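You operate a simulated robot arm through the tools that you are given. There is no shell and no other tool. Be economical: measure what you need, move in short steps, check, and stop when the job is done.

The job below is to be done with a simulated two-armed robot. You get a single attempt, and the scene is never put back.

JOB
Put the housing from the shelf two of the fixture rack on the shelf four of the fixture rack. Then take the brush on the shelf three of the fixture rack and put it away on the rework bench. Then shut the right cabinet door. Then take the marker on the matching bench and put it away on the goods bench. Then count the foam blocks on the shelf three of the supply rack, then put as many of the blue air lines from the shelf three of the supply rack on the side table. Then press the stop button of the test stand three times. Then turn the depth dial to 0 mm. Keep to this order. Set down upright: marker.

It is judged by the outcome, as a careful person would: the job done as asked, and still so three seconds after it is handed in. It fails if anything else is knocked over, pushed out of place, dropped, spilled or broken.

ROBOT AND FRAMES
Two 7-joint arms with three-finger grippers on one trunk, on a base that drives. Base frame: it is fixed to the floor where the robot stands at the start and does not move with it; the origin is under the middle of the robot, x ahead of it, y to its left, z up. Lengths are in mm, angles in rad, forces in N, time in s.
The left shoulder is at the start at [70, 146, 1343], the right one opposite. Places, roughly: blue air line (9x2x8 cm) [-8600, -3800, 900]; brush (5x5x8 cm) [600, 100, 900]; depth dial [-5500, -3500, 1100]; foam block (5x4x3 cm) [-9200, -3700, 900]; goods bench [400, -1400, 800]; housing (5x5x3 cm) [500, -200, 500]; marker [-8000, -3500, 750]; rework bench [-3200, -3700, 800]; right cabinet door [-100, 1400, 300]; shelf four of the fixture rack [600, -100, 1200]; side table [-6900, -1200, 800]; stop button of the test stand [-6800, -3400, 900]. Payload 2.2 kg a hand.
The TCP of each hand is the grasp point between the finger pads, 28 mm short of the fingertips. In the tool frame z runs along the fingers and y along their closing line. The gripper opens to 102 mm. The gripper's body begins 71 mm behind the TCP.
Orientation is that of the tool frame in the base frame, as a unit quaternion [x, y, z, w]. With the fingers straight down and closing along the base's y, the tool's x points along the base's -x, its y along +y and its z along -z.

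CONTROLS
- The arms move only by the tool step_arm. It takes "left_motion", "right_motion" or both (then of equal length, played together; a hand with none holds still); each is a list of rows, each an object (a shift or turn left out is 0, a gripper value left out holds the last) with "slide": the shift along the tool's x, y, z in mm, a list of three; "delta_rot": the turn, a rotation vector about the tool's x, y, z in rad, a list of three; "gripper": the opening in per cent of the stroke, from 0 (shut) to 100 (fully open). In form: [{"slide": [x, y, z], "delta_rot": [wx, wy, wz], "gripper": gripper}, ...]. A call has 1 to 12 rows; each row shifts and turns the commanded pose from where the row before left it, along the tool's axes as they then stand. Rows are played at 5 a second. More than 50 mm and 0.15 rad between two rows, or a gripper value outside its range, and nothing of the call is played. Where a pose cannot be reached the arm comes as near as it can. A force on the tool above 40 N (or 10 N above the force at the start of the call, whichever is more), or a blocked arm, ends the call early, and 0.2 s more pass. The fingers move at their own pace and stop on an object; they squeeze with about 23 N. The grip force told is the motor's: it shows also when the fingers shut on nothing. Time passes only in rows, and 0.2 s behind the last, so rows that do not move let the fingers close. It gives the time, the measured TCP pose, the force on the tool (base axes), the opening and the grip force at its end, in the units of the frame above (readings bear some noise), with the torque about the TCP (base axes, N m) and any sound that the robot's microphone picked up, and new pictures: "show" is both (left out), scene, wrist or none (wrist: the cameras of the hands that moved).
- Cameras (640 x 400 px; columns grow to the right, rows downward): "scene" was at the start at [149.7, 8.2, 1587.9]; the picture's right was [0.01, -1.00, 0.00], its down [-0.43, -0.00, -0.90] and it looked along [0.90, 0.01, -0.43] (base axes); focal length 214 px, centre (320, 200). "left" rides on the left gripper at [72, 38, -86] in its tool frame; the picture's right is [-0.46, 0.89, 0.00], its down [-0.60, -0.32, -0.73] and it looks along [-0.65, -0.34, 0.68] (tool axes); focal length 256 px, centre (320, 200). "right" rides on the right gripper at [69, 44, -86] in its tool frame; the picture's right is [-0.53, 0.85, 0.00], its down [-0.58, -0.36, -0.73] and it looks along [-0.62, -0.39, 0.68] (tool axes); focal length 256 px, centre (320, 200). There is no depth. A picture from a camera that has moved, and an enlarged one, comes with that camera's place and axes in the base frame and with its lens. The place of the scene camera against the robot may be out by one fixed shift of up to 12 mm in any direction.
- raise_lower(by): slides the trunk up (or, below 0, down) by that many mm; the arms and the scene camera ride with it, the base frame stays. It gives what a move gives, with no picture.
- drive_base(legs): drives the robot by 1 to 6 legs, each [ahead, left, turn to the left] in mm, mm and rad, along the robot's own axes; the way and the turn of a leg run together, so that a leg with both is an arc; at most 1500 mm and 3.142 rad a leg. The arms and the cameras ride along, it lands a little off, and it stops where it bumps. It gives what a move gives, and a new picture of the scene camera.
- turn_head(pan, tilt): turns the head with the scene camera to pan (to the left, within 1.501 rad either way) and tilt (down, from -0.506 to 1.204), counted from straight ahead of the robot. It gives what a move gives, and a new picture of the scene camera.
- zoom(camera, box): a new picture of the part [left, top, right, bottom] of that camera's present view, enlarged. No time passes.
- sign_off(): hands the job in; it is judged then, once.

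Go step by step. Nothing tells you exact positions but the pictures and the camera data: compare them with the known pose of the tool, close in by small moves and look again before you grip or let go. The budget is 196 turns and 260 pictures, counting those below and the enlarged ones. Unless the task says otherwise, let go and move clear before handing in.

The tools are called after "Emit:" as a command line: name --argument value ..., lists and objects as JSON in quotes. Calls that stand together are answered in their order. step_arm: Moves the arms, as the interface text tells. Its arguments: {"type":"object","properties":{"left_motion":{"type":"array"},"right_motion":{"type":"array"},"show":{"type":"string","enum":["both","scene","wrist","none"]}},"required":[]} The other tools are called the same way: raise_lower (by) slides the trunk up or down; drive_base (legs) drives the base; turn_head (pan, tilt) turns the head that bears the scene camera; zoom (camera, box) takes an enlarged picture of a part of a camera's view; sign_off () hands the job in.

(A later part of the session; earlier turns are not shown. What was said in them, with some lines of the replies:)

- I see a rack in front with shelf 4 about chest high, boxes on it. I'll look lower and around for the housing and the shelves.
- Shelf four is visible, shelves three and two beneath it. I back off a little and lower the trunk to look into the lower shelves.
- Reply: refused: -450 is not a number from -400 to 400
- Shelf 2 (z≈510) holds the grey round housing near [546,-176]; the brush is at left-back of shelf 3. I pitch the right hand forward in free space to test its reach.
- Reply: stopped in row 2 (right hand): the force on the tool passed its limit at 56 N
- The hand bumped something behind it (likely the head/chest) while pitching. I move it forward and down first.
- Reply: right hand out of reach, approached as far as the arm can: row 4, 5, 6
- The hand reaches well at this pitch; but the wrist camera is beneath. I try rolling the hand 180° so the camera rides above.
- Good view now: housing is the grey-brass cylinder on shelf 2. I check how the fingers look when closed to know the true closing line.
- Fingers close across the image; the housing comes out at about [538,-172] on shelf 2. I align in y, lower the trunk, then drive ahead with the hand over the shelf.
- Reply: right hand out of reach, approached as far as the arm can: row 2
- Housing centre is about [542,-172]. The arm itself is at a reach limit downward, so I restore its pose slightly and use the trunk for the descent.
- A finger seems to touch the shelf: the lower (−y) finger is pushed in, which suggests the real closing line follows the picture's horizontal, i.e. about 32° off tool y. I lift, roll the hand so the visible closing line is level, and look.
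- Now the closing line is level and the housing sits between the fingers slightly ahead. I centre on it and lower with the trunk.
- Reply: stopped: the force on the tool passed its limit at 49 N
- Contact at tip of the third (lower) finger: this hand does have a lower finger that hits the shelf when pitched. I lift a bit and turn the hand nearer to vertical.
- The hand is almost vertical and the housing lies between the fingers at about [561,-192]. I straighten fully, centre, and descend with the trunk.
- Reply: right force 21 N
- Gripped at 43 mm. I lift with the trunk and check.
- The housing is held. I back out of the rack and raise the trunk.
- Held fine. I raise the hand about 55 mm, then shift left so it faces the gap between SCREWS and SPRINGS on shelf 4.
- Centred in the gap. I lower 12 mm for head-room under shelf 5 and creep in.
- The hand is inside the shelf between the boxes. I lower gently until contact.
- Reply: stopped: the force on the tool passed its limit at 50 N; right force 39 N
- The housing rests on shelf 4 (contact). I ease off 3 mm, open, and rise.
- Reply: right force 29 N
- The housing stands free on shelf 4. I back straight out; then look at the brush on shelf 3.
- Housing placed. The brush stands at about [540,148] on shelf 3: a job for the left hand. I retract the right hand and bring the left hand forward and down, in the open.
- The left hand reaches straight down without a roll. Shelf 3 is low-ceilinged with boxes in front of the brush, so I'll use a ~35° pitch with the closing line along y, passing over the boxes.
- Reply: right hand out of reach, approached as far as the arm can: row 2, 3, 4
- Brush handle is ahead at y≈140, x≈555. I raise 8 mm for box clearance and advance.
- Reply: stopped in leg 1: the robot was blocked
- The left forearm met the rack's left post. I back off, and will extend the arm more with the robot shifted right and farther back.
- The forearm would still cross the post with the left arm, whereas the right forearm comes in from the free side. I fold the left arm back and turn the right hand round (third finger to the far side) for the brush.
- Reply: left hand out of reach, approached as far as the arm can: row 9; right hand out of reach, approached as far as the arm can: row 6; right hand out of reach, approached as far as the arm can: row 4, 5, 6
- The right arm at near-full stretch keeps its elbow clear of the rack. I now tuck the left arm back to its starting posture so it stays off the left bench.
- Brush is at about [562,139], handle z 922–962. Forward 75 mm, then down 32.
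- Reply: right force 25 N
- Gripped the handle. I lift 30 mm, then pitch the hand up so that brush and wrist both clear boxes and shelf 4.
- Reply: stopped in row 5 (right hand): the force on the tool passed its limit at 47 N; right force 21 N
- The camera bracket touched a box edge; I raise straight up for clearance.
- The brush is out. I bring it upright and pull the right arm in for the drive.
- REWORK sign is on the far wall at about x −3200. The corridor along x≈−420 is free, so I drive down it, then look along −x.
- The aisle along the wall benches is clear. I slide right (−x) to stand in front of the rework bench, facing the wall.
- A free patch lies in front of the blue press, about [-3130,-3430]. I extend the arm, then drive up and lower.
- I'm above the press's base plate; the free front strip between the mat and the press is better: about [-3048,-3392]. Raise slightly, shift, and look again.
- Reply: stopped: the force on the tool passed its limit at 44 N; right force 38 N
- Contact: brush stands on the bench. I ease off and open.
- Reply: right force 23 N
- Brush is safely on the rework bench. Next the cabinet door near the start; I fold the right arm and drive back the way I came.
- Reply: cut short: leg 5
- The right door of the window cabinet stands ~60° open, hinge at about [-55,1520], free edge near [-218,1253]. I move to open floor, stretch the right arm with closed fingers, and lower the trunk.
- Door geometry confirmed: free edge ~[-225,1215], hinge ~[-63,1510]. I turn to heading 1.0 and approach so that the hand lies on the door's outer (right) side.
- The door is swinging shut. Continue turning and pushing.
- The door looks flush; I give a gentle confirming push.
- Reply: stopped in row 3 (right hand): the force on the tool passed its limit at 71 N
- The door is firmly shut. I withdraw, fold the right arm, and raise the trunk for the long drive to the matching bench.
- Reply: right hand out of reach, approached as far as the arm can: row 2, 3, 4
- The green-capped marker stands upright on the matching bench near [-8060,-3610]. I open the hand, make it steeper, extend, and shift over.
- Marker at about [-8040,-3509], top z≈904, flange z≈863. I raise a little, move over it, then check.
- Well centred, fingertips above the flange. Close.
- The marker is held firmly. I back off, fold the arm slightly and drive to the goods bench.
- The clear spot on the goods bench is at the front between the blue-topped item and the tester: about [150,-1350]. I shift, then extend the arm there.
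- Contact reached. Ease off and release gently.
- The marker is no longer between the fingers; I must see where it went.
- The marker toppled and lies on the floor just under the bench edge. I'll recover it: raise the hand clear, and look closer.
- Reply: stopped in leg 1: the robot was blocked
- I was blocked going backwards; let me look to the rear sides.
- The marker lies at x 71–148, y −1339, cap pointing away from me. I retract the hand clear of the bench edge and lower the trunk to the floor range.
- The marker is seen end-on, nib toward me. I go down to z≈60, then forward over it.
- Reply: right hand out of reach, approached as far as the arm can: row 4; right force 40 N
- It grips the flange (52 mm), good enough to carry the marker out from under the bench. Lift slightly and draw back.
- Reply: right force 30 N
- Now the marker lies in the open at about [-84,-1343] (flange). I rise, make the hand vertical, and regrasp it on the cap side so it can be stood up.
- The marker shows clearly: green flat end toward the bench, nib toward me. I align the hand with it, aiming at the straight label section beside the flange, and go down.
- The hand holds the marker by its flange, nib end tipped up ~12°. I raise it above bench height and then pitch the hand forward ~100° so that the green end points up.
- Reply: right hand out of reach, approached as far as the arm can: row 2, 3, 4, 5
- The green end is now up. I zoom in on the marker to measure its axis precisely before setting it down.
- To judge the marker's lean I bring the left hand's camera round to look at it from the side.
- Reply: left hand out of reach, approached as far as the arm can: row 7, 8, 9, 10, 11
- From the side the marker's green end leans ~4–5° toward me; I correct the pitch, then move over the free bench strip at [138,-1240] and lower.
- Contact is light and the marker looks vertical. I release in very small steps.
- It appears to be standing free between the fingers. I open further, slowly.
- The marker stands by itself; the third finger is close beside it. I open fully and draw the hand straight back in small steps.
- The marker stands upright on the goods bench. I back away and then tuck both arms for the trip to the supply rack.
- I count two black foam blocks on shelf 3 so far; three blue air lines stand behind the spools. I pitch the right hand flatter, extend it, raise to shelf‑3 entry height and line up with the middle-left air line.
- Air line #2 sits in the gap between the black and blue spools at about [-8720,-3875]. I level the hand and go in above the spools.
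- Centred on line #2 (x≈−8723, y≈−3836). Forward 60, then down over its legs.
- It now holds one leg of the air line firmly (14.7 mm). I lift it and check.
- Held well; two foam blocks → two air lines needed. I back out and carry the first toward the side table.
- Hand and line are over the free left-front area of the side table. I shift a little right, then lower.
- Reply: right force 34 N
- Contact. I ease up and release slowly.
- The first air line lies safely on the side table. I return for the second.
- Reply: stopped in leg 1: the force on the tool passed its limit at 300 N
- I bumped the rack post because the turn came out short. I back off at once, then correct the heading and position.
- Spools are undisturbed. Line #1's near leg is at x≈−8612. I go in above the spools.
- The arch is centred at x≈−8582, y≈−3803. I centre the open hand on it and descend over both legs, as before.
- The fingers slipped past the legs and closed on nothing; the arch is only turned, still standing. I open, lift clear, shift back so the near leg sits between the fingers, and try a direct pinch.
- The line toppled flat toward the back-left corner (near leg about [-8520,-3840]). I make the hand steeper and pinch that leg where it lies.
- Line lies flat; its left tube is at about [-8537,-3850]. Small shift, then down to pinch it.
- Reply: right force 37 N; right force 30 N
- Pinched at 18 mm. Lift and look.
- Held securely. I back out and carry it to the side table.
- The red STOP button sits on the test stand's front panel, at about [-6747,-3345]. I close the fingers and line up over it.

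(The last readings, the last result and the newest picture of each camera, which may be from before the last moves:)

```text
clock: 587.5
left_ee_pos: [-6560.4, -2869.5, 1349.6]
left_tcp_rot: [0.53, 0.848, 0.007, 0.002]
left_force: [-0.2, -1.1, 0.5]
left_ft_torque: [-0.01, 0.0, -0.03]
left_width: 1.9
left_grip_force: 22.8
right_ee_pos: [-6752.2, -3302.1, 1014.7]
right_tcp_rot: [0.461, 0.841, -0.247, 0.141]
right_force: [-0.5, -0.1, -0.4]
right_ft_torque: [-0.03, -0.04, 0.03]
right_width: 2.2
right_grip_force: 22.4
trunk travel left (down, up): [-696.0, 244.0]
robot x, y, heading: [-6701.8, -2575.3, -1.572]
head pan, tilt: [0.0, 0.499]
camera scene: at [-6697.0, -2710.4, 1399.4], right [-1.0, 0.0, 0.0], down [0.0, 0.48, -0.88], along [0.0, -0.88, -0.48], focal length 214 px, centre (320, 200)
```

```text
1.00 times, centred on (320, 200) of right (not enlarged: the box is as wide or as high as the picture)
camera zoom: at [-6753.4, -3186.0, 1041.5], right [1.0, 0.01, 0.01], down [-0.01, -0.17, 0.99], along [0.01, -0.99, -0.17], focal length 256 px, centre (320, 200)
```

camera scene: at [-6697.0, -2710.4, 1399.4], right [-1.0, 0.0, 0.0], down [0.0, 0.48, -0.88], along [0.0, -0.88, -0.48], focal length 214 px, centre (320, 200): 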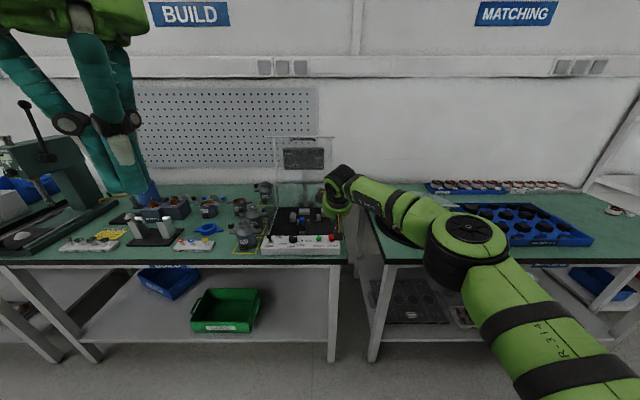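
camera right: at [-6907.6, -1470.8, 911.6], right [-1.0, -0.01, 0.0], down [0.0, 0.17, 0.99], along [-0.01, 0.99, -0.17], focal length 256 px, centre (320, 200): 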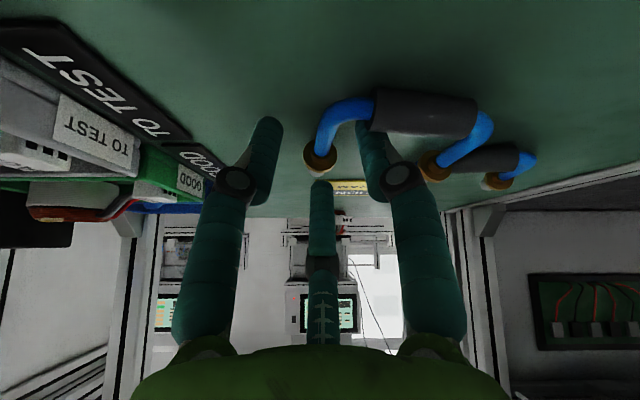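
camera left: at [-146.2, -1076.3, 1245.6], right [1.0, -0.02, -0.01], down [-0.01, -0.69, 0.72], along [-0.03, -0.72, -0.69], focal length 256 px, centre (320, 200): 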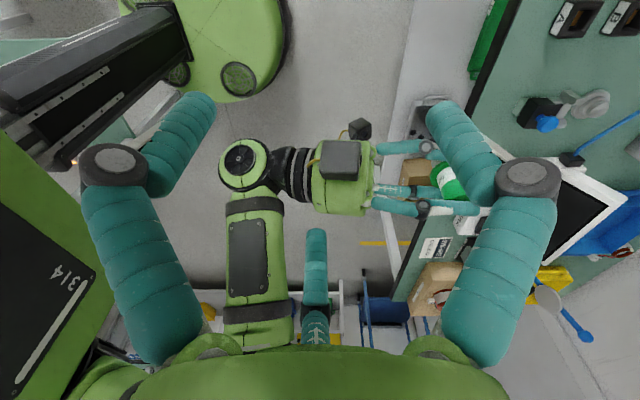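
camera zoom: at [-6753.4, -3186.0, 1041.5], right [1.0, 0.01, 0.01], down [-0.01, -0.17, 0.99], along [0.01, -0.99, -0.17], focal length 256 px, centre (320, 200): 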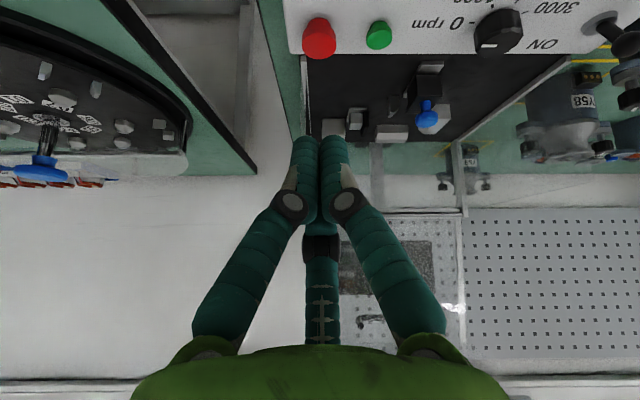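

Aligned in x. Forward 39 mm, then lower toward the button.

Emit:
drive_base --legs '[[39, 0, 0]]'

Emit:
raise_lower --by -75

Emit:
zoom --camera "right" --box '[160, 0, 480, 200]'

```text
clock: 588.3
left_ee_pos: [-6558.4, -2899.8, 1353.3]
left_tcp_rot: [0.53, 0.848, 0.005, 0.002]
left_force: [0.2, 0.9, 0.3]
left_ft_torque: [-0.1, -0.01, 0.02]
left_width: 2.4
left_grip_force: 23.1
right_ee_pos: [-6751.7, -3335.4, 1019.3]
right_tcp_rot: [0.46, 0.84, -0.251, 0.142]
right_force: [0.2, 0.6, 1.2]
right_ft_torque: [-0.02, -0.01, 0.0]
right_width: 2.0
right_grip_force: 23.3
trunk travel left (down, up): [-696.0, 244.0]
robot x, y, heading: [-6700.0, -2616.3, -1.571]
head pan, tilt: [0.0, 0.499]
camera scene: at [-6694.6, -2741.7, 1400.2], right [-1.0, 0.0, 0.0], down [0.0, 0.47, -0.88], along [0.0, -0.88, -0.47], focal length 214 px, centre (320, 200)
```

scene: 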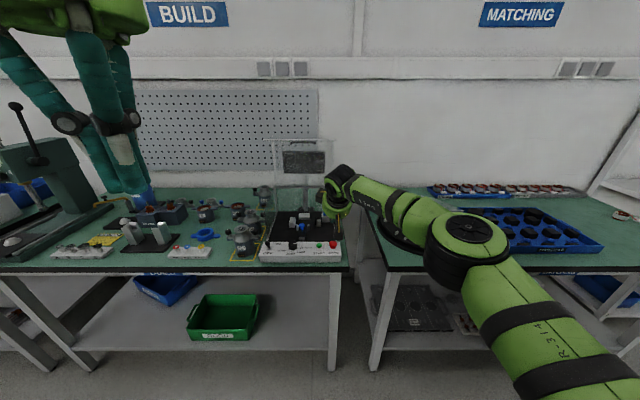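

```text
clock: 589.4
left_ee_pos: [-6558.3, -2906.2, 1275.2]
left_tcp_rot: [0.53, 0.848, 0.007, 0.001]
left_force: [0.2, 0.0, 0.5]
left_ft_torque: [-0.01, 0.0, 0.06]
left_width: 2.2
left_grip_force: 23.2
right_ee_pos: [-6751.3, -3339.5, 941.2]
right_tcp_rot: [0.461, 0.84, -0.248, 0.141]
right_force: [0.3, 1.2, -0.3]
right_ft_torque: [0.02, -0.01, -0.01]
right_width: 2.2
right_grip_force: 23.2
trunk travel left (down, up): [-621.0, 319.0]
robot x, y, heading: [-6701.4, -2616.3, -1.573]
head pan, tilt: [0.0, 0.499]
```

```text
2.00 times, centred on (320, 100) of right
camera zoom: at [-6751.7, -3223.8, 967.3], right [1.0, 0.01, 0.01], down [0.0, -0.17, 0.99], along [0.01, -0.99, -0.17], focal length 512 px, centre (320, 400)
```

zoom: 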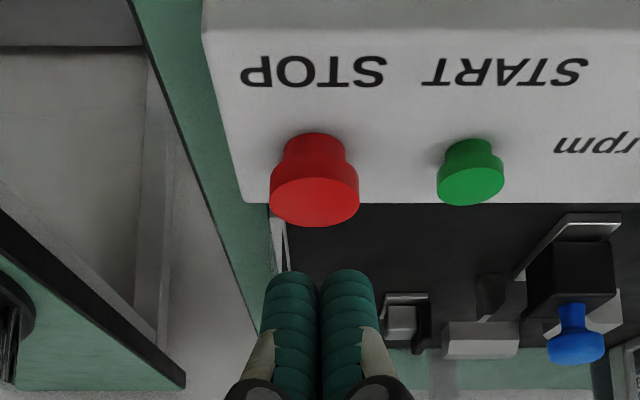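

Emit:
step_arm --right_motion '[{"slide": [-7.7, -4.9, 6.2]}, {}]' --show "none"

Emit:
raise_lower --by -26

Emit:
raise_lower --by -5

Emit:
raise_lower --by -4

Emit:
zoom --camera "right" --box '[160, 0, 480, 200]'

```text
clock: 590.0
left_ee_pos: [-6559.9, -2907.0, 1275.7]
left_tcp_rot: [0.53, 0.848, 0.007, 0.001]
left_force: [0.0, 0.4, 0.4]
left_ft_torque: [0.02, 0.0, -0.01]
left_width: 2.0
left_grip_force: 22.7
right_ee_pos: [-6750.9, -3339.8, 940.4]
right_tcp_rot: [0.46, 0.841, -0.248, 0.14]
right_force: [-0.9, -0.7, -0.2]
right_ft_torque: [0.02, 0.01, 0.02]
right_width: 2.3
right_grip_force: 22.8
right hand out of reach, approached as far as the arm can: row 1
trunk travel left (down, up): [-621.0, 319.0]
robot x, y, heading: [-6702.8, -2614.1, -1.576]
head pan, tilt: [0.0, 0.499]
```

```text
clock: 590.8
left_ee_pos: [-6560.1, -2907.6, 1249.4]
left_tcp_rot: [0.53, 0.848, 0.007, 0.002]
left_force: [0.6, 0.0, 0.6]
left_ft_torque: [-0.06, -0.01, 0.03]
left_width: 2.2
left_grip_force: 23.5
right_ee_pos: [-6752.8, -3339.6, 913.8]
right_tcp_rot: [0.46, 0.841, -0.248, 0.14]
right_force: [0.2, 0.0, -0.1]
right_ft_torque: [0.05, -0.01, 0.01]
right_width: 2.4
right_grip_force: 22.8
trunk travel left (down, up): [-595.0, 345.0]
robot x, y, heading: [-6700.9, -2616.3, -1.574]
head pan, tilt: [0.0, 0.499]
```

```text
clock: 591.3
left_ee_pos: [-6558.7, -2906.6, 1244.7]
left_tcp_rot: [0.531, 0.848, 0.007, 0.001]
left_force: [0.4, 0.5, -0.8]
left_ft_torque: [0.0, 0.0, 0.0]
left_width: 2.1
left_grip_force: 23.3
right_ee_pos: [-6750.9, -3340.9, 908.3]
right_tcp_rot: [0.46, 0.841, -0.247, 0.14]
right_force: [0.3, -0.5, -0.3]
right_ft_torque: [0.0, 0.01, 0.03]
right_width: 2.3
right_grip_force: 23.0
trunk travel left (down, up): [-590.0, 350.0]
robot x, y, heading: [-6703.7, -2616.2, -1.573]
head pan, tilt: [0.0, 0.499]
```

```text
clock: 591.8
left_ee_pos: [-6559.5, -2906.9, 1241.1]
left_tcp_rot: [0.53, 0.848, 0.007, 0.001]
left_force: [-0.7, -0.8, 0.0]
left_ft_torque: [-0.06, -0.02, -0.02]
left_width: 2.1
left_grip_force: 23.3
right_ee_pos: [-6750.9, -3340.4, 904.2]
right_tcp_rot: [0.46, 0.84, -0.249, 0.14]
right_force: [-0.7, -0.7, -0.8]
right_ft_torque: [-0.01, 0.02, 0.02]
right_width: 2.3
right_grip_force: 22.7
trunk travel left (down, up): [-586.0, 354.0]
robot x, y, heading: [-6705.0, -2614.5, -1.571]
head pan, tilt: [0.0, 0.499]
```

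```text
2.00 times, centred on (320, 100) of right
camera zoom: at [-6751.7, -3224.4, 931.8], right [1.0, 0.01, 0.0], down [0.0, -0.17, 0.99], along [0.01, -0.99, -0.17], focal length 512 px, centre (320, 400)
```

zoom: 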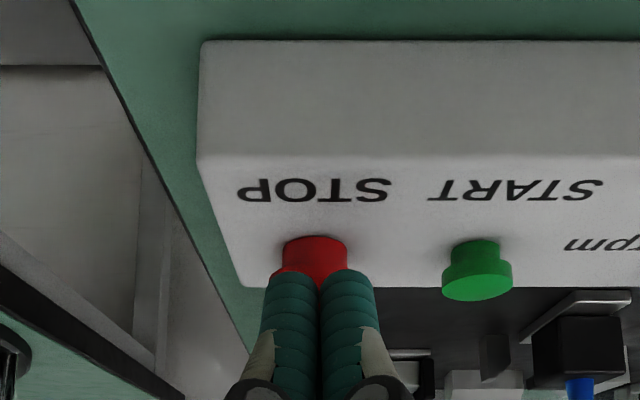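

Emit:
drive_base --legs '[[11, 0, 0]]'

Emit:
raise_lower --by -4

Emit:
raise_lower --by -4

```text
clock: 592.6
left_ee_pos: [-6558.3, -2915.0, 1240.9]
left_tcp_rot: [0.53, 0.848, 0.006, 0.002]
left_force: [-0.5, 0.3, 0.6]
left_ft_torque: [-0.01, 0.0, -0.01]
left_width: 2.2
left_grip_force: 22.5
right_ee_pos: [-6753.0, -3349.3, 906.1]
right_tcp_rot: [0.461, 0.84, -0.249, 0.141]
right_force: [0.2, 0.0, 0.0]
right_ft_torque: [-0.05, 0.04, 0.03]
right_width: 2.2
right_grip_force: 22.7
trunk travel left (down, up): [-586.0, 354.0]
robot x, y, heading: [-6703.5, -2625.2, -1.569]
head pan, tilt: [0.0, 0.499]
camera scene: at [-6694.9, -2757.3, 1289.7], right [-1.0, 0.0, 0.0], down [0.0, 0.48, -0.88], along [0.0, -0.88, -0.48], focal length 214 px, centre (320, 200)
```

scene: 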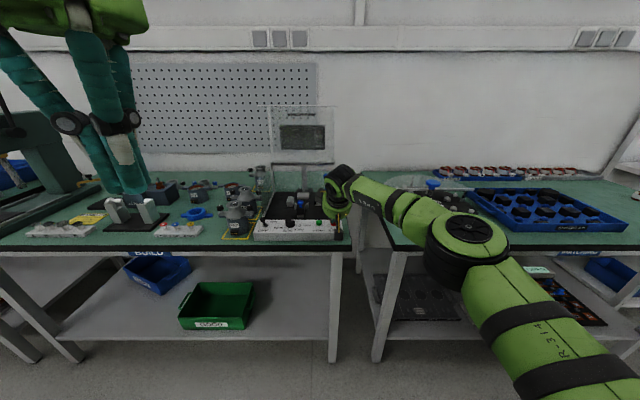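

```text
clock: 593.1
left_ee_pos: [-6558.6, -2915.8, 1236.6]
left_tcp_rot: [0.53, 0.848, 0.007, 0.001]
left_force: [0.5, -0.2, -0.3]
left_ft_torque: [-0.03, 0.02, 0.02]
left_width: 2.3
left_grip_force: 22.8
right_ee_pos: [-6751.7, -3350.8, 901.8]
right_tcp_rot: [0.46, 0.841, -0.248, 0.14]
right_force: [-0.4, -0.8, 0.5]
right_ft_torque: [0.02, 0.0, 0.03]
right_width: 2.3
right_grip_force: 23.2
trunk travel left (down, up): [-582.0, 358.0]
robot x, y, heading: [-6702.5, -2626.4, -1.573]
head pan, tilt: [0.0, 0.499]
```

```text
clock: 593.6
left_ee_pos: [-6558.7, -2917.4, 1232.8]
left_tcp_rot: [0.53, 0.848, 0.007, 0.0]
left_force: [-1.0, -0.3, 0.7]
left_ft_torque: [0.0, 0.01, -0.01]
left_width: 2.2
left_grip_force: 22.8
right_ee_pos: [-6751.1, -3351.2, 897.2]
right_tcp_rot: [0.461, 0.841, -0.248, 0.14]
right_force: [0.7, 0.3, 0.5]
right_ft_torque: [-0.02, -0.01, -0.01]
right_width: 2.1
right_grip_force: 23.2
trunk travel left (down, up): [-578.0, 362.0]
robot x, y, heading: [-6698.2, -2625.8, -1.572]
head pan, tilt: [0.0, 0.499]
```

Emit:
raise_lower --by -3

Emit:
raise_lower --by -3

Emit:
raise_lower --by -3

Emit:
zoom --camera "right" --box '[200, 60, 440, 210]'

```text
clock: 594.2
left_ee_pos: [-6559.8, -2915.3, 1230.0]
left_tcp_rot: [0.53, 0.848, 0.007, 0.001]
left_force: [-0.4, 0.4, -0.9]
left_ft_torque: [-0.02, 0.0, 0.01]
left_width: 2.1
left_grip_force: 23.5
right_ee_pos: [-6750.8, -3351.6, 894.7]
right_tcp_rot: [0.46, 0.841, -0.249, 0.14]
right_force: [-0.4, 0.2, 0.2]
right_ft_torque: [-0.01, -0.01, 0.04]
right_width: 2.3
right_grip_force: 22.8
trunk travel left (down, up): [-575.0, 365.0]
robot x, y, heading: [-6702.0, -2626.2, -1.577]
head pan, tilt: [0.0, 0.499]
```

```text
clock: 594.7
left_ee_pos: [-6558.8, -2917.9, 1226.9]
left_tcp_rot: [0.529, 0.848, 0.006, 0.001]
left_force: [-0.7, -0.5, -0.4]
left_ft_torque: [0.01, 0.02, -0.03]
left_width: 2.4
left_grip_force: 23.3
right_ee_pos: [-6751.7, -3350.5, 891.4]
right_tcp_rot: [0.46, 0.84, -0.249, 0.142]
right_force: [-0.5, -0.5, 2.5]
right_ft_torque: [-0.02, 0.0, 0.01]
right_width: 2.0
right_grip_force: 22.8
trunk travel left (down, up): [-572.0, 368.0]
robot x, y, heading: [-6704.7, -2627.1, -1.567]
head pan, tilt: [0.0, 0.499]
heard: click
```

```text
clock: 595.2
left_ee_pos: [-6558.4, -2915.9, 1224.8]
left_tcp_rot: [0.53, 0.848, 0.007, 0.002]
left_force: [-0.2, -0.3, 0.0]
left_ft_torque: [0.02, 0.02, 0.01]
left_width: 2.1
left_grip_force: 23.4
right_ee_pos: [-6750.3, -3350.0, 889.5]
right_tcp_rot: [0.46, 0.84, -0.25, 0.141]
right_force: [-0.1, 1.6, 7.4]
right_ft_torque: [-0.08, 0.04, 0.0]
right_width: 2.2
right_grip_force: 23.2
trunk travel left (down, up): [-569.0, 371.0]
robot x, y, heading: [-6702.7, -2624.6, -1.575]
head pan, tilt: [0.0, 0.499]
```

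```text
2.67 times, centred on (320, 135) of right
camera zoom: at [-6751.7, -3234.1, 916.6], right [1.0, 0.01, 0.01], down [0.0, -0.17, 0.99], along [0.01, -0.99, -0.17], focal length 683 px, centre (320, 373)
```

zoom: 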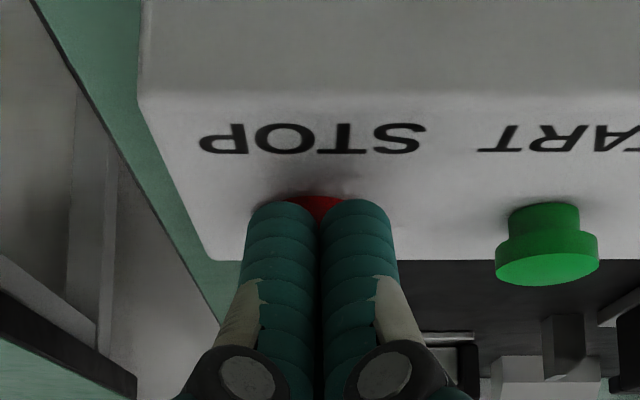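

A click: press one. I release fully and press two more times.

Emit:
raise_lower --by 15

Emit:
raise_lower --by -15

Emit:
raise_lower --by 15

```text
clock: 595.8
left_ee_pos: [-6559.7, -2917.2, 1238.7]
left_tcp_rot: [0.53, 0.848, 0.006, 0.0]
left_force: [-0.2, 0.3, 0.8]
left_ft_torque: [0.02, -0.01, 0.02]
left_width: 2.2
left_grip_force: 23.3
right_ee_pos: [-6751.3, -3351.3, 903.0]
right_tcp_rot: [0.46, 0.841, -0.249, 0.141]
right_force: [-0.5, -0.2, -0.7]
right_ft_torque: [0.0, -0.01, 0.02]
right_width: 2.4
right_grip_force: 23.1
trunk travel left (down, up): [-584.0, 356.0]
robot x, y, heading: [-6706.0, -2629.2, -1.575]
head pan, tilt: [0.0, 0.499]
```

```text
clock: 596.5
left_ee_pos: [-6559.9, -2915.0, 1224.1]
left_tcp_rot: [0.53, 0.848, 0.007, 0.001]
left_force: [-0.2, 0.2, -0.9]
left_ft_torque: [0.0, -0.03, -0.03]
left_width: 2.1
left_grip_force: 23.2
right_ee_pos: [-6752.7, -3349.3, 890.1]
right_tcp_rot: [0.461, 0.84, -0.25, 0.141]
right_force: [0.3, 1.9, 6.5]
right_ft_torque: [-0.06, 0.02, 0.01]
right_width: 2.1
right_grip_force: 23.2
trunk travel left (down, up): [-569.0, 371.0]
robot x, y, heading: [-6700.6, -2624.4, -1.575]
head pan, tilt: [0.0, 0.499]
heard: click
```

```text
clock: 597.1
left_ee_pos: [-6558.9, -2917.4, 1238.4]
left_tcp_rot: [0.53, 0.848, 0.006, 0.001]
left_force: [0.1, 1.0, 0.2]
left_ft_torque: [0.02, -0.02, 0.02]
left_width: 2.4
left_grip_force: 23.4
right_ee_pos: [-6751.3, -3351.0, 900.9]
right_tcp_rot: [0.461, 0.84, -0.249, 0.14]
right_force: [-0.4, -0.3, -0.2]
right_ft_torque: [0.0, -0.04, 0.01]
right_width: 2.2
right_grip_force: 23.2
trunk travel left (down, up): [-584.0, 356.0]
robot x, y, heading: [-6703.1, -2625.9, -1.573]
head pan, tilt: [0.0, 0.499]
```

Two clicks so far; one more press, then I lift clear.

Emit:
raise_lower --by -15

Emit:
raise_lower --by 100

```text
clock: 597.7
left_ee_pos: [-6559.0, -2915.6, 1225.3]
left_tcp_rot: [0.53, 0.848, 0.007, 0.001]
left_force: [-1.6, 0.4, -0.2]
left_ft_torque: [0.04, 0.0, 0.03]
left_width: 2.0
left_grip_force: 22.6
right_ee_pos: [-6751.4, -3350.3, 890.4]
right_tcp_rot: [0.46, 0.84, -0.249, 0.142]
right_force: [-0.8, 2.5, 7.1]
right_ft_torque: [-0.06, 0.01, -0.02]
right_width: 2.0
right_grip_force: 23.1
trunk travel left (down, up): [-569.0, 371.0]
robot x, y, heading: [-6700.2, -2629.6, -1.571]
head pan, tilt: [0.0, 0.499]
heard: click
```

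```text
clock: 599.0
left_ee_pos: [-6559.7, -2916.8, 1323.6]
left_tcp_rot: [0.53, 0.848, 0.006, 0.001]
left_force: [-0.7, -0.3, -0.5]
left_ft_torque: [-0.01, 0.01, 0.01]
left_width: 2.4
left_grip_force: 23.5
right_ee_pos: [-6751.7, -3351.4, 989.3]
right_tcp_rot: [0.46, 0.841, -0.248, 0.141]
right_force: [0.4, -0.2, 0.7]
right_ft_torque: [0.02, 0.01, -0.02]
right_width: 2.1
right_grip_force: 23.3
trunk travel left (down, up): [-669.0, 271.0]
robot x, y, heading: [-6704.6, -2623.6, -1.569]
head pan, tilt: [0.0, 0.499]
```

Three presses done. Now to the depth dial at the press on the build bench.

Emit:
drive_base --legs '[[-200, 0, 0], [0, 1270, 0]]'

Emit:
turn_head --pan 0.0 --tilt 0.3

```text
clock: 606.5
left_ee_pos: [-5312.6, -2725.2, 1324.2]
left_tcp_rot: [0.529, 0.848, 0.007, 0.001]
left_force: [0.5, 0.4, 0.4]
left_ft_torque: [0.01, -0.01, -0.02]
left_width: 2.2
left_grip_force: 23.4
right_ee_pos: [-5501.9, -3158.8, 988.1]
right_tcp_rot: [0.459, 0.841, -0.248, 0.141]
right_force: [0.0, 0.9, -0.5]
right_ft_torque: [-0.03, -0.01, -0.03]
right_width: 2.3
right_grip_force: 23.0
trunk travel left (down, up): [-669.0, 271.0]
robot x, y, heading: [-5455.1, -2436.1, -1.567]
head pan, tilt: [0.0, 0.499]
camera scene: at [-5448.7, -2567.8, 1372.3], right [-1.0, 0.0, 0.0], down [0.0, 0.48, -0.88], along [0.0, -0.88, -0.48], focal length 214 px, centre (320, 200)
```

scene: 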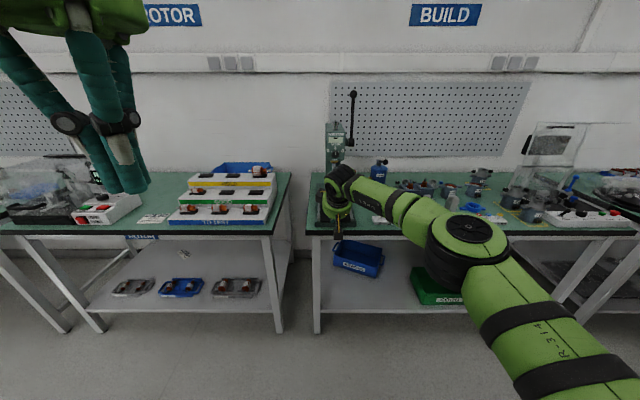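

```text
clock: 607.2
left_ee_pos: [-5311.1, -2724.7, 1324.4]
left_tcp_rot: [0.528, 0.849, 0.007, 0.001]
left_force: [-0.7, -0.5, 0.1]
left_ft_torque: [0.01, 0.01, 0.01]
left_width: 2.4
left_grip_force: 23.4
right_ee_pos: [-5501.4, -3159.4, 988.2]
right_tcp_rot: [0.459, 0.841, -0.248, 0.142]
right_force: [0.1, -0.8, -0.4]
right_ft_torque: [-0.03, 0.01, -0.01]
right_width: 2.1
right_grip_force: 23.2
trunk travel left (down, up): [-669.0, 271.0]
robot x, y, heading: [-5457.9, -2437.3, -1.57]
head pan, tilt: [0.0, 0.3]
camera scene: at [-5448.2, -2570.1, 1390.7], right [-1.0, 0.0, 0.0], down [0.0, 0.3, -0.96], along [0.0, -0.96, -0.3], focal length 214 px, centre (320, 200)
```

scene: 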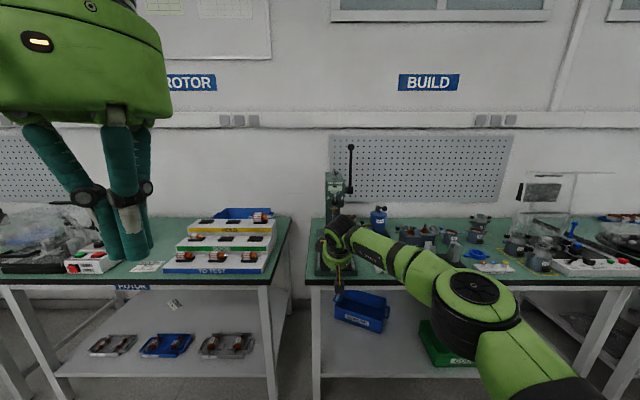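

Emit:
zoom --camera "scene" --box '[300, 135, 380, 215]'

```text
5.00 times, centred on (340, 175) of scene
camera zoom: at [-5448.2, -2570.1, 1390.7], right [-1.0, 0.0, 0.0], down [0.0, 0.3, -0.96], along [0.0, -0.96, -0.3], focal length 1072 px, centre (220, 325)
```

zoom: 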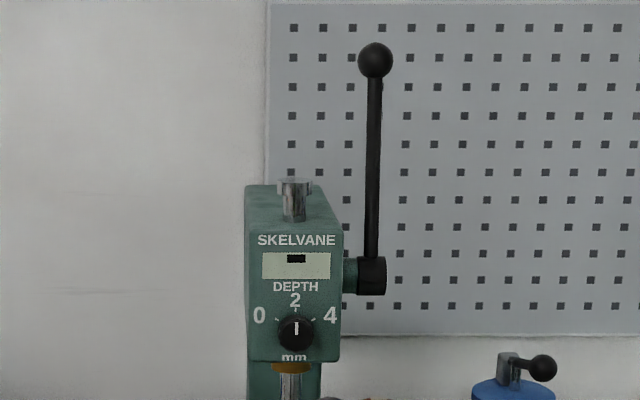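

The depth dial reads 2 (pointer up); 0 lies about 60° counter‑clockwise. I retract, point the hand horizontally, and raise to its height.

Emit:
step_arm --right_motion '[{"slide": [13.9, 28.9, -18.6], "gripper": 60}, {"slide": [13.9, 28.9, -18.6]}, {"slide": [13.9, 28.9, -18.6]}, {"slide": [13.9, 28.9, -18.6]}, {"slide": [13.9, 28.9, -18.6]}, {"delta_rot": [0.0734, -0.1178, 0]}, {"delta_rot": [0.0734, -0.1178, 0]}, {"delta_rot": [0.0734, -0.1178, 0]}, {"delta_rot": [0.0734, -0.1178, 0]}, {"delta_rot": [0.0734, -0.1178, 0]}, {"delta_rot": [0.0734, -0.1178, 0]}, {"delta_rot": [0.0734, -0.1178, 0]}]' --show "none"

Emit:
raise_lower --by 100

Emit:
zoom --camera "right" --box '[0, 0, 640, 400]'

```text
clock: 609.8
left_ee_pos: [-5310.3, -2724.3, 1324.8]
left_tcp_rot: [0.528, 0.849, 0.006, 0.001]
left_force: [0.7, 0.1, 0.6]
left_ft_torque: [-0.01, 0.05, 0.01]
left_width: 2.2
left_grip_force: 23.2
right_ee_pos: [-5417.2, -2992.5, 992.4]
right_tcp_rot: [0.343, 0.625, -0.61, 0.346]
right_force: [0.4, -0.7, 0.0]
right_ft_torque: [0.03, 0.0, -0.03]
right_width: 61.3
right_grip_force: 0.1
trunk travel left (down, up): [-669.0, 271.0]
robot x, y, heading: [-5459.6, -2435.4, -1.57]
head pan, tilt: [0.0, 0.3]
```

```text
clock: 611.2
left_ee_pos: [-5311.6, -2724.4, 1424.5]
left_tcp_rot: [0.529, 0.849, 0.007, 0.001]
left_force: [0.9, 0.2, 0.3]
left_ft_torque: [0.05, 0.03, 0.03]
left_width: 2.2
left_grip_force: 23.1
right_ee_pos: [-5418.9, -2993.5, 1092.1]
right_tcp_rot: [0.342, 0.627, -0.609, 0.344]
right_force: [-0.5, 0.1, -0.1]
right_ft_torque: [0.01, 0.0, 0.03]
right_width: 61.2
right_grip_force: 0.0
trunk travel left (down, up): [-769.0, 171.0]
robot x, y, heading: [-5453.6, -2431.2, -1.567]
head pan, tilt: [0.0, 0.3]
```

```text
1.00 times, centred on (320, 200) of right (not enlarged: the box is as wide or as high as the picture)
camera zoom: at [-5419.2, -2905.6, 1011.2], right [1.0, 0.01, 0.01], down [-0.02, 0.72, 0.7], along [0.0, -0.7, 0.72], focal length 256 px, centre (320, 200)
```

zoom: 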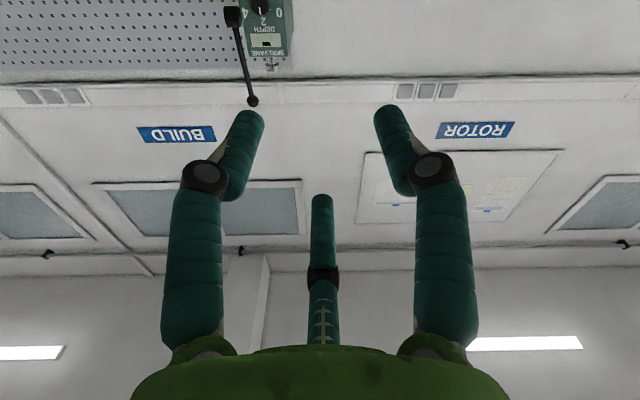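

The dial knob triangulates to about [-5515,-3485,1098]. I shift and move closer.

Emit:
drive_base --legs '[[375, -96, -0.003]]'

Emit:
zoom --camera "right" --box '[0, 0, 640, 400]'

```text
clock: 613.6
left_ee_pos: [-5406.6, -3094.6, 1425.3]
left_tcp_rot: [0.531, 0.847, 0.006, 0.002]
left_force: [-0.9, 0.3, 0.1]
left_ft_torque: [0.0, 0.05, -0.03]
left_width: 1.9
left_grip_force: 22.8
right_ee_pos: [-5516.0, -3363.5, 1091.9]
right_tcp_rot: [0.344, 0.625, -0.611, 0.343]
right_force: [0.1, 1.2, 0.7]
right_ft_torque: [-0.01, -0.01, 0.01]
right_width: 61.2
right_grip_force: 0.1
trunk travel left (down, up): [-769.0, 171.0]
robot x, y, heading: [-5546.0, -2802.5, -1.572]
head pan, tilt: [0.0, 0.3]
camera scene: at [-5543.5, -2939.1, 1490.9], right [-1.0, 0.0, 0.0], down [0.0, 0.29, -0.96], along [0.0, -0.96, -0.29], focal length 214 px, centre (320, 200)
```

scene: 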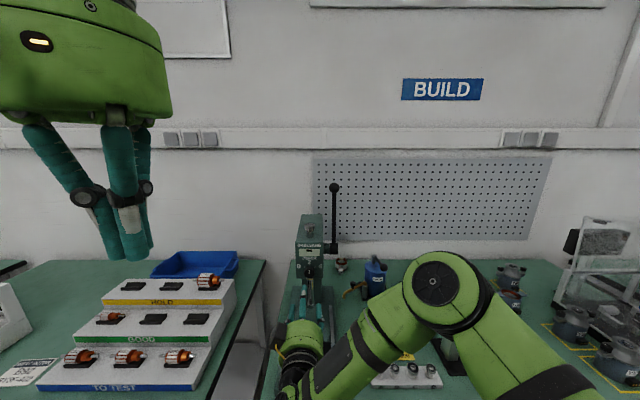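

```text
1.00 times, centred on (320, 200) of right (not enlarged: the box is as wide or as high as the picture)
camera zoom: at [-5515.9, -3275.2, 1012.0], right [1.0, 0.01, 0.01], down [-0.01, 0.72, 0.7], along [0.0, -0.7, 0.72], focal length 256 px, centre (320, 200)
```

zoom: 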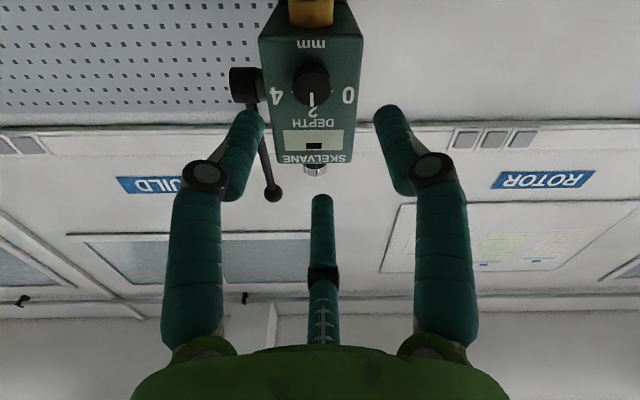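

Emit:
raise_lower --by 5

Emit:
step_arm --right_motion '[{"gripper": 50}, {}]' --show "none"

Emit:
drive_base --legs '[[92, -4, 0]]'

Emit:
zoom --camera "right" --box '[0, 0, 640, 400]'

```text
clock: 614.1
left_ee_pos: [-5408.3, -3096.0, 1430.3]
left_tcp_rot: [0.531, 0.848, 0.006, 0.002]
left_force: [-0.1, 1.0, -0.3]
left_ft_torque: [-0.07, 0.04, -0.01]
left_width: 2.2
left_grip_force: 22.7
right_ee_pos: [-5516.0, -3363.2, 1097.9]
right_tcp_rot: [0.343, 0.625, -0.611, 0.343]
right_force: [-0.4, 0.6, 0.0]
right_ft_torque: [-0.02, 0.0, -0.03]
right_width: 61.1
right_grip_force: 0.0
trunk travel left (down, up): [-774.0, 166.0]
robot x, y, heading: [-5549.3, -2807.2, -1.574]
head pan, tilt: [0.0, 0.3]
```

```text
clock: 614.7
left_ee_pos: [-5407.6, -3095.6, 1428.8]
left_tcp_rot: [0.531, 0.848, 0.007, 0.002]
left_force: [0.4, -0.5, 0.0]
left_ft_torque: [-0.02, 0.02, 0.02]
left_width: 2.4
left_grip_force: 22.6
right_ee_pos: [-5514.3, -3363.4, 1097.3]
right_tcp_rot: [0.344, 0.626, -0.611, 0.343]
right_force: [-0.4, 0.6, -0.4]
right_ft_torque: [0.01, -0.02, 0.03]
right_width: 51.1
right_grip_force: 0.0
trunk travel left (down, up): [-774.0, 166.0]
robot x, y, heading: [-5551.9, -2806.7, -1.571]
head pan, tilt: [0.0, 0.3]
```

```text
clock: 615.8
left_ee_pos: [-5411.9, -3182.1, 1430.5]
left_tcp_rot: [0.531, 0.847, 0.004, 0.003]
left_force: [-0.3, 0.7, -0.3]
left_ft_torque: [0.02, -0.01, 0.01]
left_width: 2.3
left_grip_force: 23.1
right_ee_pos: [-5519.5, -3452.1, 1099.2]
right_tcp_rot: [0.343, 0.625, -0.611, 0.344]
right_force: [0.6, 0.9, 0.5]
right_ft_torque: [0.03, 0.02, -0.01]
right_width: 51.1
right_grip_force: 0.0
trunk travel left (down, up): [-774.0, 166.0]
robot x, y, heading: [-5556.4, -2895.3, -1.572]
head pan, tilt: [0.0, 0.3]
camera scene: at [-5548.0, -3027.2, 1496.3], right [-1.0, 0.0, 0.0], down [0.0, 0.29, -0.96], along [0.0, -0.96, -0.29], focal length 214 px, centre (320, 200)
```

scene: 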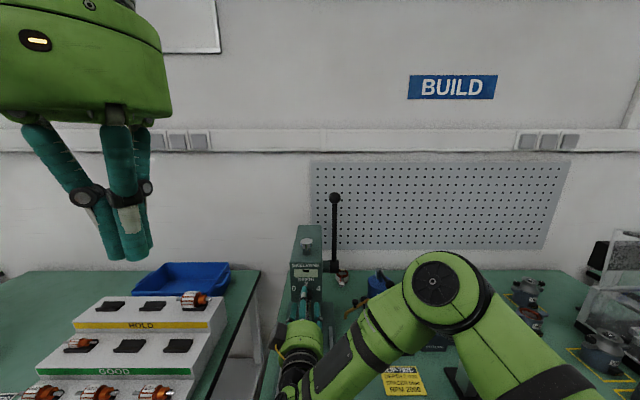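

```text
1.00 times, centred on (320, 200) of right (not enlarged: the box is as wide or as high as the picture)
camera zoom: at [-5520.2, -3364.0, 1018.0], right [1.0, 0.01, 0.01], down [-0.01, 0.72, 0.69], along [0.0, -0.69, 0.72], focal length 256 px, centre (320, 200)
```

zoom: 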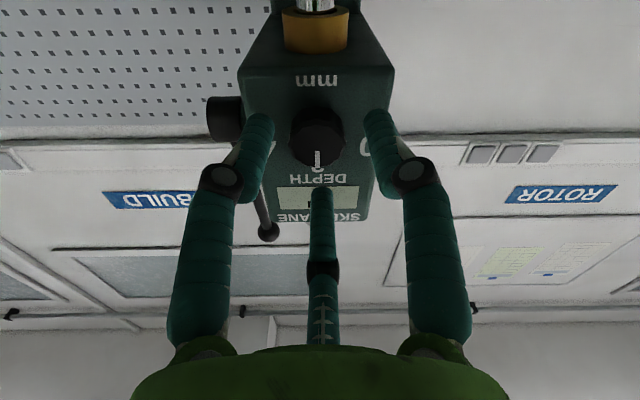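

Well aligned; I advance about 19 mm and close on the knob.

Emit:
step_arm --right_motion '[{"slide": [0, 0, 10]}, {"slide": [0, 0, 9]}, {}, {"gripper": 40}, {"gripper": 0}, {}, {}]' --show "wrist"

```text
clock: 617.4
left_ee_pos: [-5414.4, -3185.6, 1430.4]
left_tcp_rot: [0.53, 0.848, 0.005, 0.003]
left_force: [0.0, 0.3, -0.1]
left_ft_torque: [0.03, -0.01, 0.0]
left_width: 2.3
left_grip_force: 22.9
right_ee_pos: [-5520.9, -3474.1, 1097.9]
right_tcp_rot: [0.344, 0.624, -0.612, 0.344]
right_force: [-3.6, 3.8, 7.1]
right_ft_torque: [-0.48, 0.0, -0.5]
right_width: 30.4
right_grip_force: 22.9
trunk travel left (down, up): [-774.0, 166.0]
robot x, y, heading: [-5554.8, -2898.7, -1.57]
head pan, tilt: [0.0, 0.3]
camera right: at [-5521.1, -3385.2, 1017.5], right [1.0, 0.01, 0.01], down [-0.01, 0.72, 0.69], along [0.0, -0.69, 0.72], focal length 256 px, centre (320, 200)
```

right: 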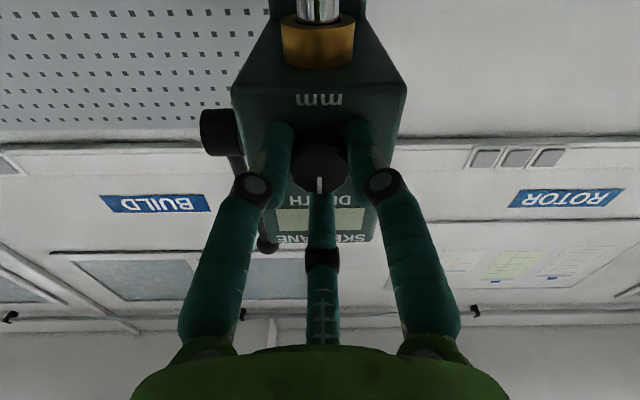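

Knob gripped (30 mm). I turn it counter‑clockwise about 57° and check the pointer.

Emit:
step_arm --right_motion '[{"delta_rot": [0, 0, -0.125]}, {"delta_rot": [0, 0, -0.125]}, {"delta_rot": [0, 0, -0.125]}, {"delta_rot": [0, 0, -0.125]}, {"delta_rot": [0, 0, -0.125]}, {"delta_rot": [0, 0, -0.125]}, {"delta_rot": [0, 0, -0.125]}, {"delta_rot": [0, 0, -0.125]}, {}]' --show "wrist"

```text
clock: 619.4
left_ee_pos: [-5413.1, -3185.4, 1430.3]
left_tcp_rot: [0.531, 0.848, 0.005, 0.003]
left_force: [0.8, 0.5, -0.1]
left_ft_torque: [0.02, -0.01, 0.03]
left_width: 2.1
left_grip_force: 22.7
right_ee_pos: [-5522.7, -3472.4, 1098.3]
right_tcp_rot: [0.003, 0.713, -0.701, 0.007]
right_force: [-5.1, 0.2, 13.5]
right_ft_torque: [-0.11, 0.08, -0.52]
right_width: 30.1
right_grip_force: 44.6
trunk travel left (down, up): [-774.0, 166.0]
robot x, y, heading: [-5553.6, -2895.0, -1.565]
head pan, tilt: [0.0, 0.3]
camera right: at [-5590.6, -3386.4, 1054.7], right [0.55, 0.02, -0.84], down [0.56, 0.73, 0.38], along [0.62, -0.68, 0.39], focal length 256 px, centre (320, 200)
```

right: 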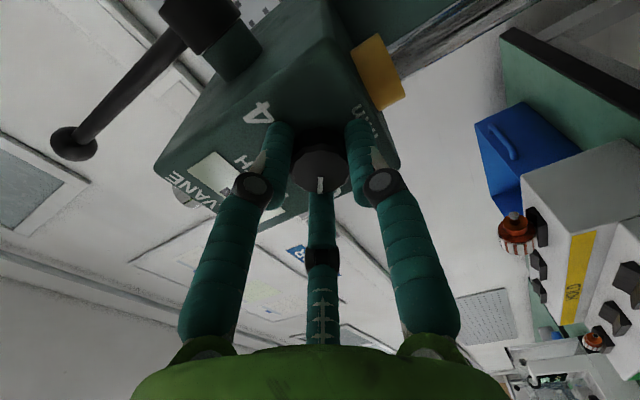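

The knob followed the hand. I release, draw back and check the reading.

Emit:
step_arm --right_motion '[{"gripper": 40}, {"gripper": 60}, {}, {"slide": [0, 0, -30]}, {"slide": [0, 0, -40]}, {"slide": [0, 0, -30]}]' --show "wrist"

Emit:
zoom --camera "right" --box '[220, 60, 400, 180]'

```text
clock: 620.8
left_ee_pos: [-5413.2, -3186.6, 1429.2]
left_tcp_rot: [0.53, 0.848, 0.007, 0.002]
left_force: [-0.9, 0.0, -0.4]
left_ft_torque: [-0.01, 0.04, 0.01]
left_width: 2.2
left_grip_force: 22.6
right_ee_pos: [-5521.7, -3372.7, 1097.1]
right_tcp_rot: [0.003, 0.714, -0.7, 0.008]
right_force: [-1.1, 0.2, -1.2]
right_ft_torque: [0.0, 0.0, 0.03]
right_width: 61.4
right_grip_force: 0.0
trunk travel left (down, up): [-774.0, 166.0]
robot x, y, heading: [-5555.2, -2896.3, -1.57]
head pan, tilt: [0.0, 0.3]
camera right: at [-5591.2, -3286.3, 1054.0], right [0.55, 0.02, -0.84], down [0.56, 0.73, 0.39], along [0.62, -0.68, 0.39], focal length 256 px, centre (320, 200)
```

right: 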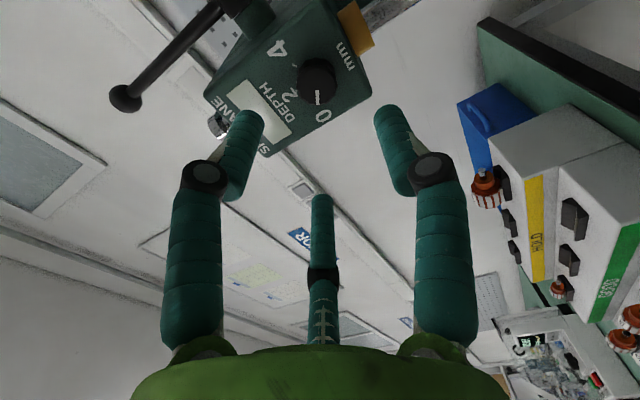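

```text
3.33 times, centred on (310, 120) of right
camera zoom: at [-5591.2, -3286.3, 1054.0], right [0.55, 0.02, -0.84], down [0.56, 0.73, 0.39], along [0.62, -0.68, 0.39], focal length 853 px, centre (353, 467)
```

zoom: 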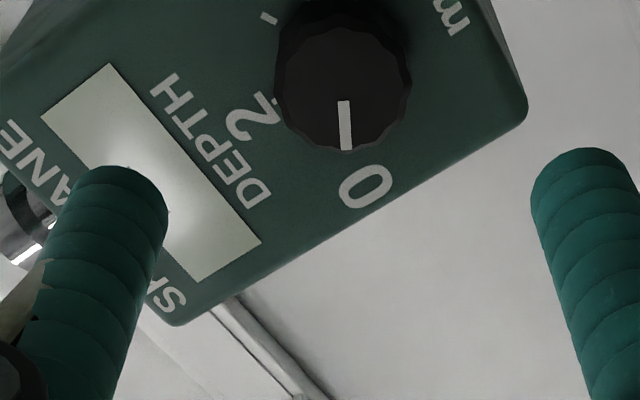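

Emit:
zoom --camera "scene" --box '[285, 255, 325, 305]'

```text
8.00 times, centred on (305, 280) of scene
camera zoom: at [-5548.7, -3031.9, 1495.7], right [-1.0, 0.0, 0.0], down [0.0, 0.3, -0.96], along [0.0, -0.96, -0.3], focal length 1716 px, centre (440, -440)
```

zoom: 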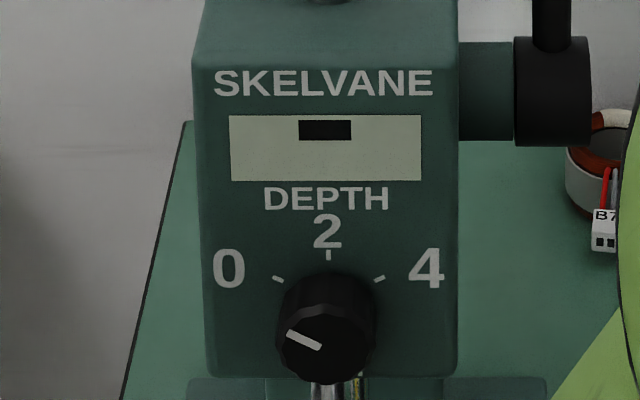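

The frontal view shows the pointer at the 0 mark. I back clear of the press and hand in.

Emit:
drive_base --legs '[[-300, 0, 0]]'

Emit:
zoom --camera "scene" --box '[280, 180, 360, 240]'

```text
clock: 622.9
left_ee_pos: [-5412.1, -2896.3, 1429.1]
left_tcp_rot: [0.532, 0.847, 0.007, 0.0]
left_force: [-0.1, -0.1, -1.6]
left_ft_torque: [0.03, 0.01, 0.0]
left_width: 2.1
left_grip_force: 22.9
right_ee_pos: [-5522.5, -3081.0, 1096.3]
right_tcp_rot: [0.004, 0.715, -0.699, 0.007]
right_force: [0.4, -0.6, 0.5]
right_ft_torque: [0.0, 0.01, -0.07]
right_width: 61.1
right_grip_force: 0.1
trunk travel left (down, up): [-774.0, 166.0]
robot x, y, heading: [-5552.1, -2603.2, -1.575]
head pan, tilt: [0.0, 0.3]
camera scene: at [-5547.4, -2740.2, 1495.4], right [-1.0, 0.01, 0.0], down [0.0, 0.3, -0.95], along [-0.01, -0.95, -0.3], focal length 214 px, centre (320, 200)
```

scene: 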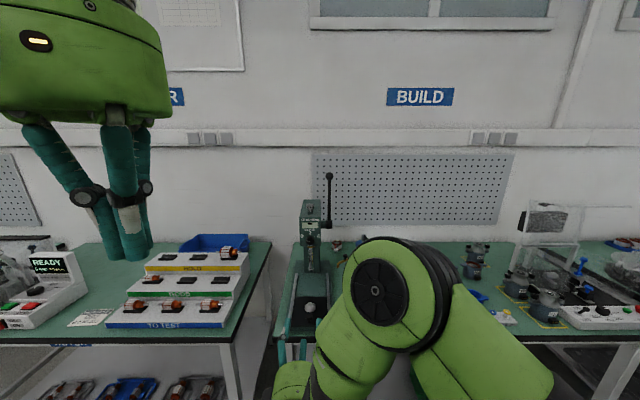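

```text
6.67 times, centred on (320, 210) of scene
camera zoom: at [-5547.4, -2740.2, 1495.4], right [-1.0, 0.01, 0.0], down [0.0, 0.3, -0.95], along [-0.01, -0.95, -0.3], focal length 1430 px, centre (320, 133)
```

zoom: 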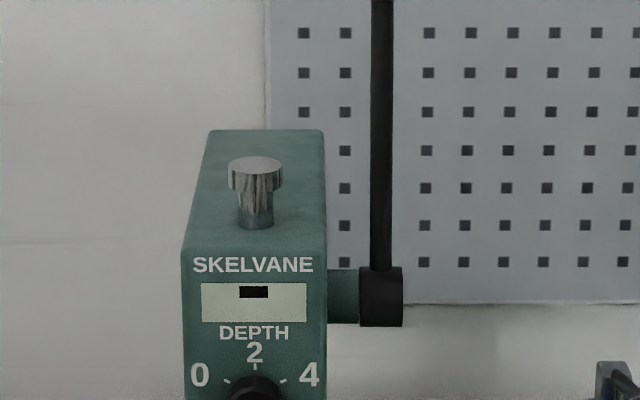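

The hand is clear of the press, the dial's pointer is at 0, and every step has been carried out in order. I hand in now.

Emit:
sign_off

```text
The job is handed in.
```

I finished every step in the order given and handed the job in, but not cleanly: there were several bumps and one dropped object.

**Where things ended up**
- **Housing:** on shelf four of the fixture rack.
- **Brush:** standing on the rework bench.
- **Right cabinet door:** shut.
- **Marker:** standing upright on the goods bench.
- **Air lines:** I counted two foam blocks, so two blue air lines are on the side table. Both are lying flat.
- **Stop button:** pressed three times, with a click heard each time.
- **Depth dial:** turned from 2 to 0. The pointer reads 0 to within about 2°.

**What went wrong along the way**
- **Marker dropped:** it fell to the floor the first time I let go of it. I picked it up and set it down again. It rests on a small tip, and I did not look at it again after leaving that bench.
- **Air line knocked over:** the second line toppled on its shelf while I was gripping it. It is one of the two I moved.
- **Bumps:**
  - The left forearm met a post of the fixture rack.
  - The camera bracket touched a box on shelf three.
  - The base was stopped once while backing up near the pallet.
  - The hand hit the supply rack's post hard, at about 300 N.

The boxes and spools near the rack bumps looked undisturbed. I could not see what stopped the base near the pallet, so something there may have shifted.
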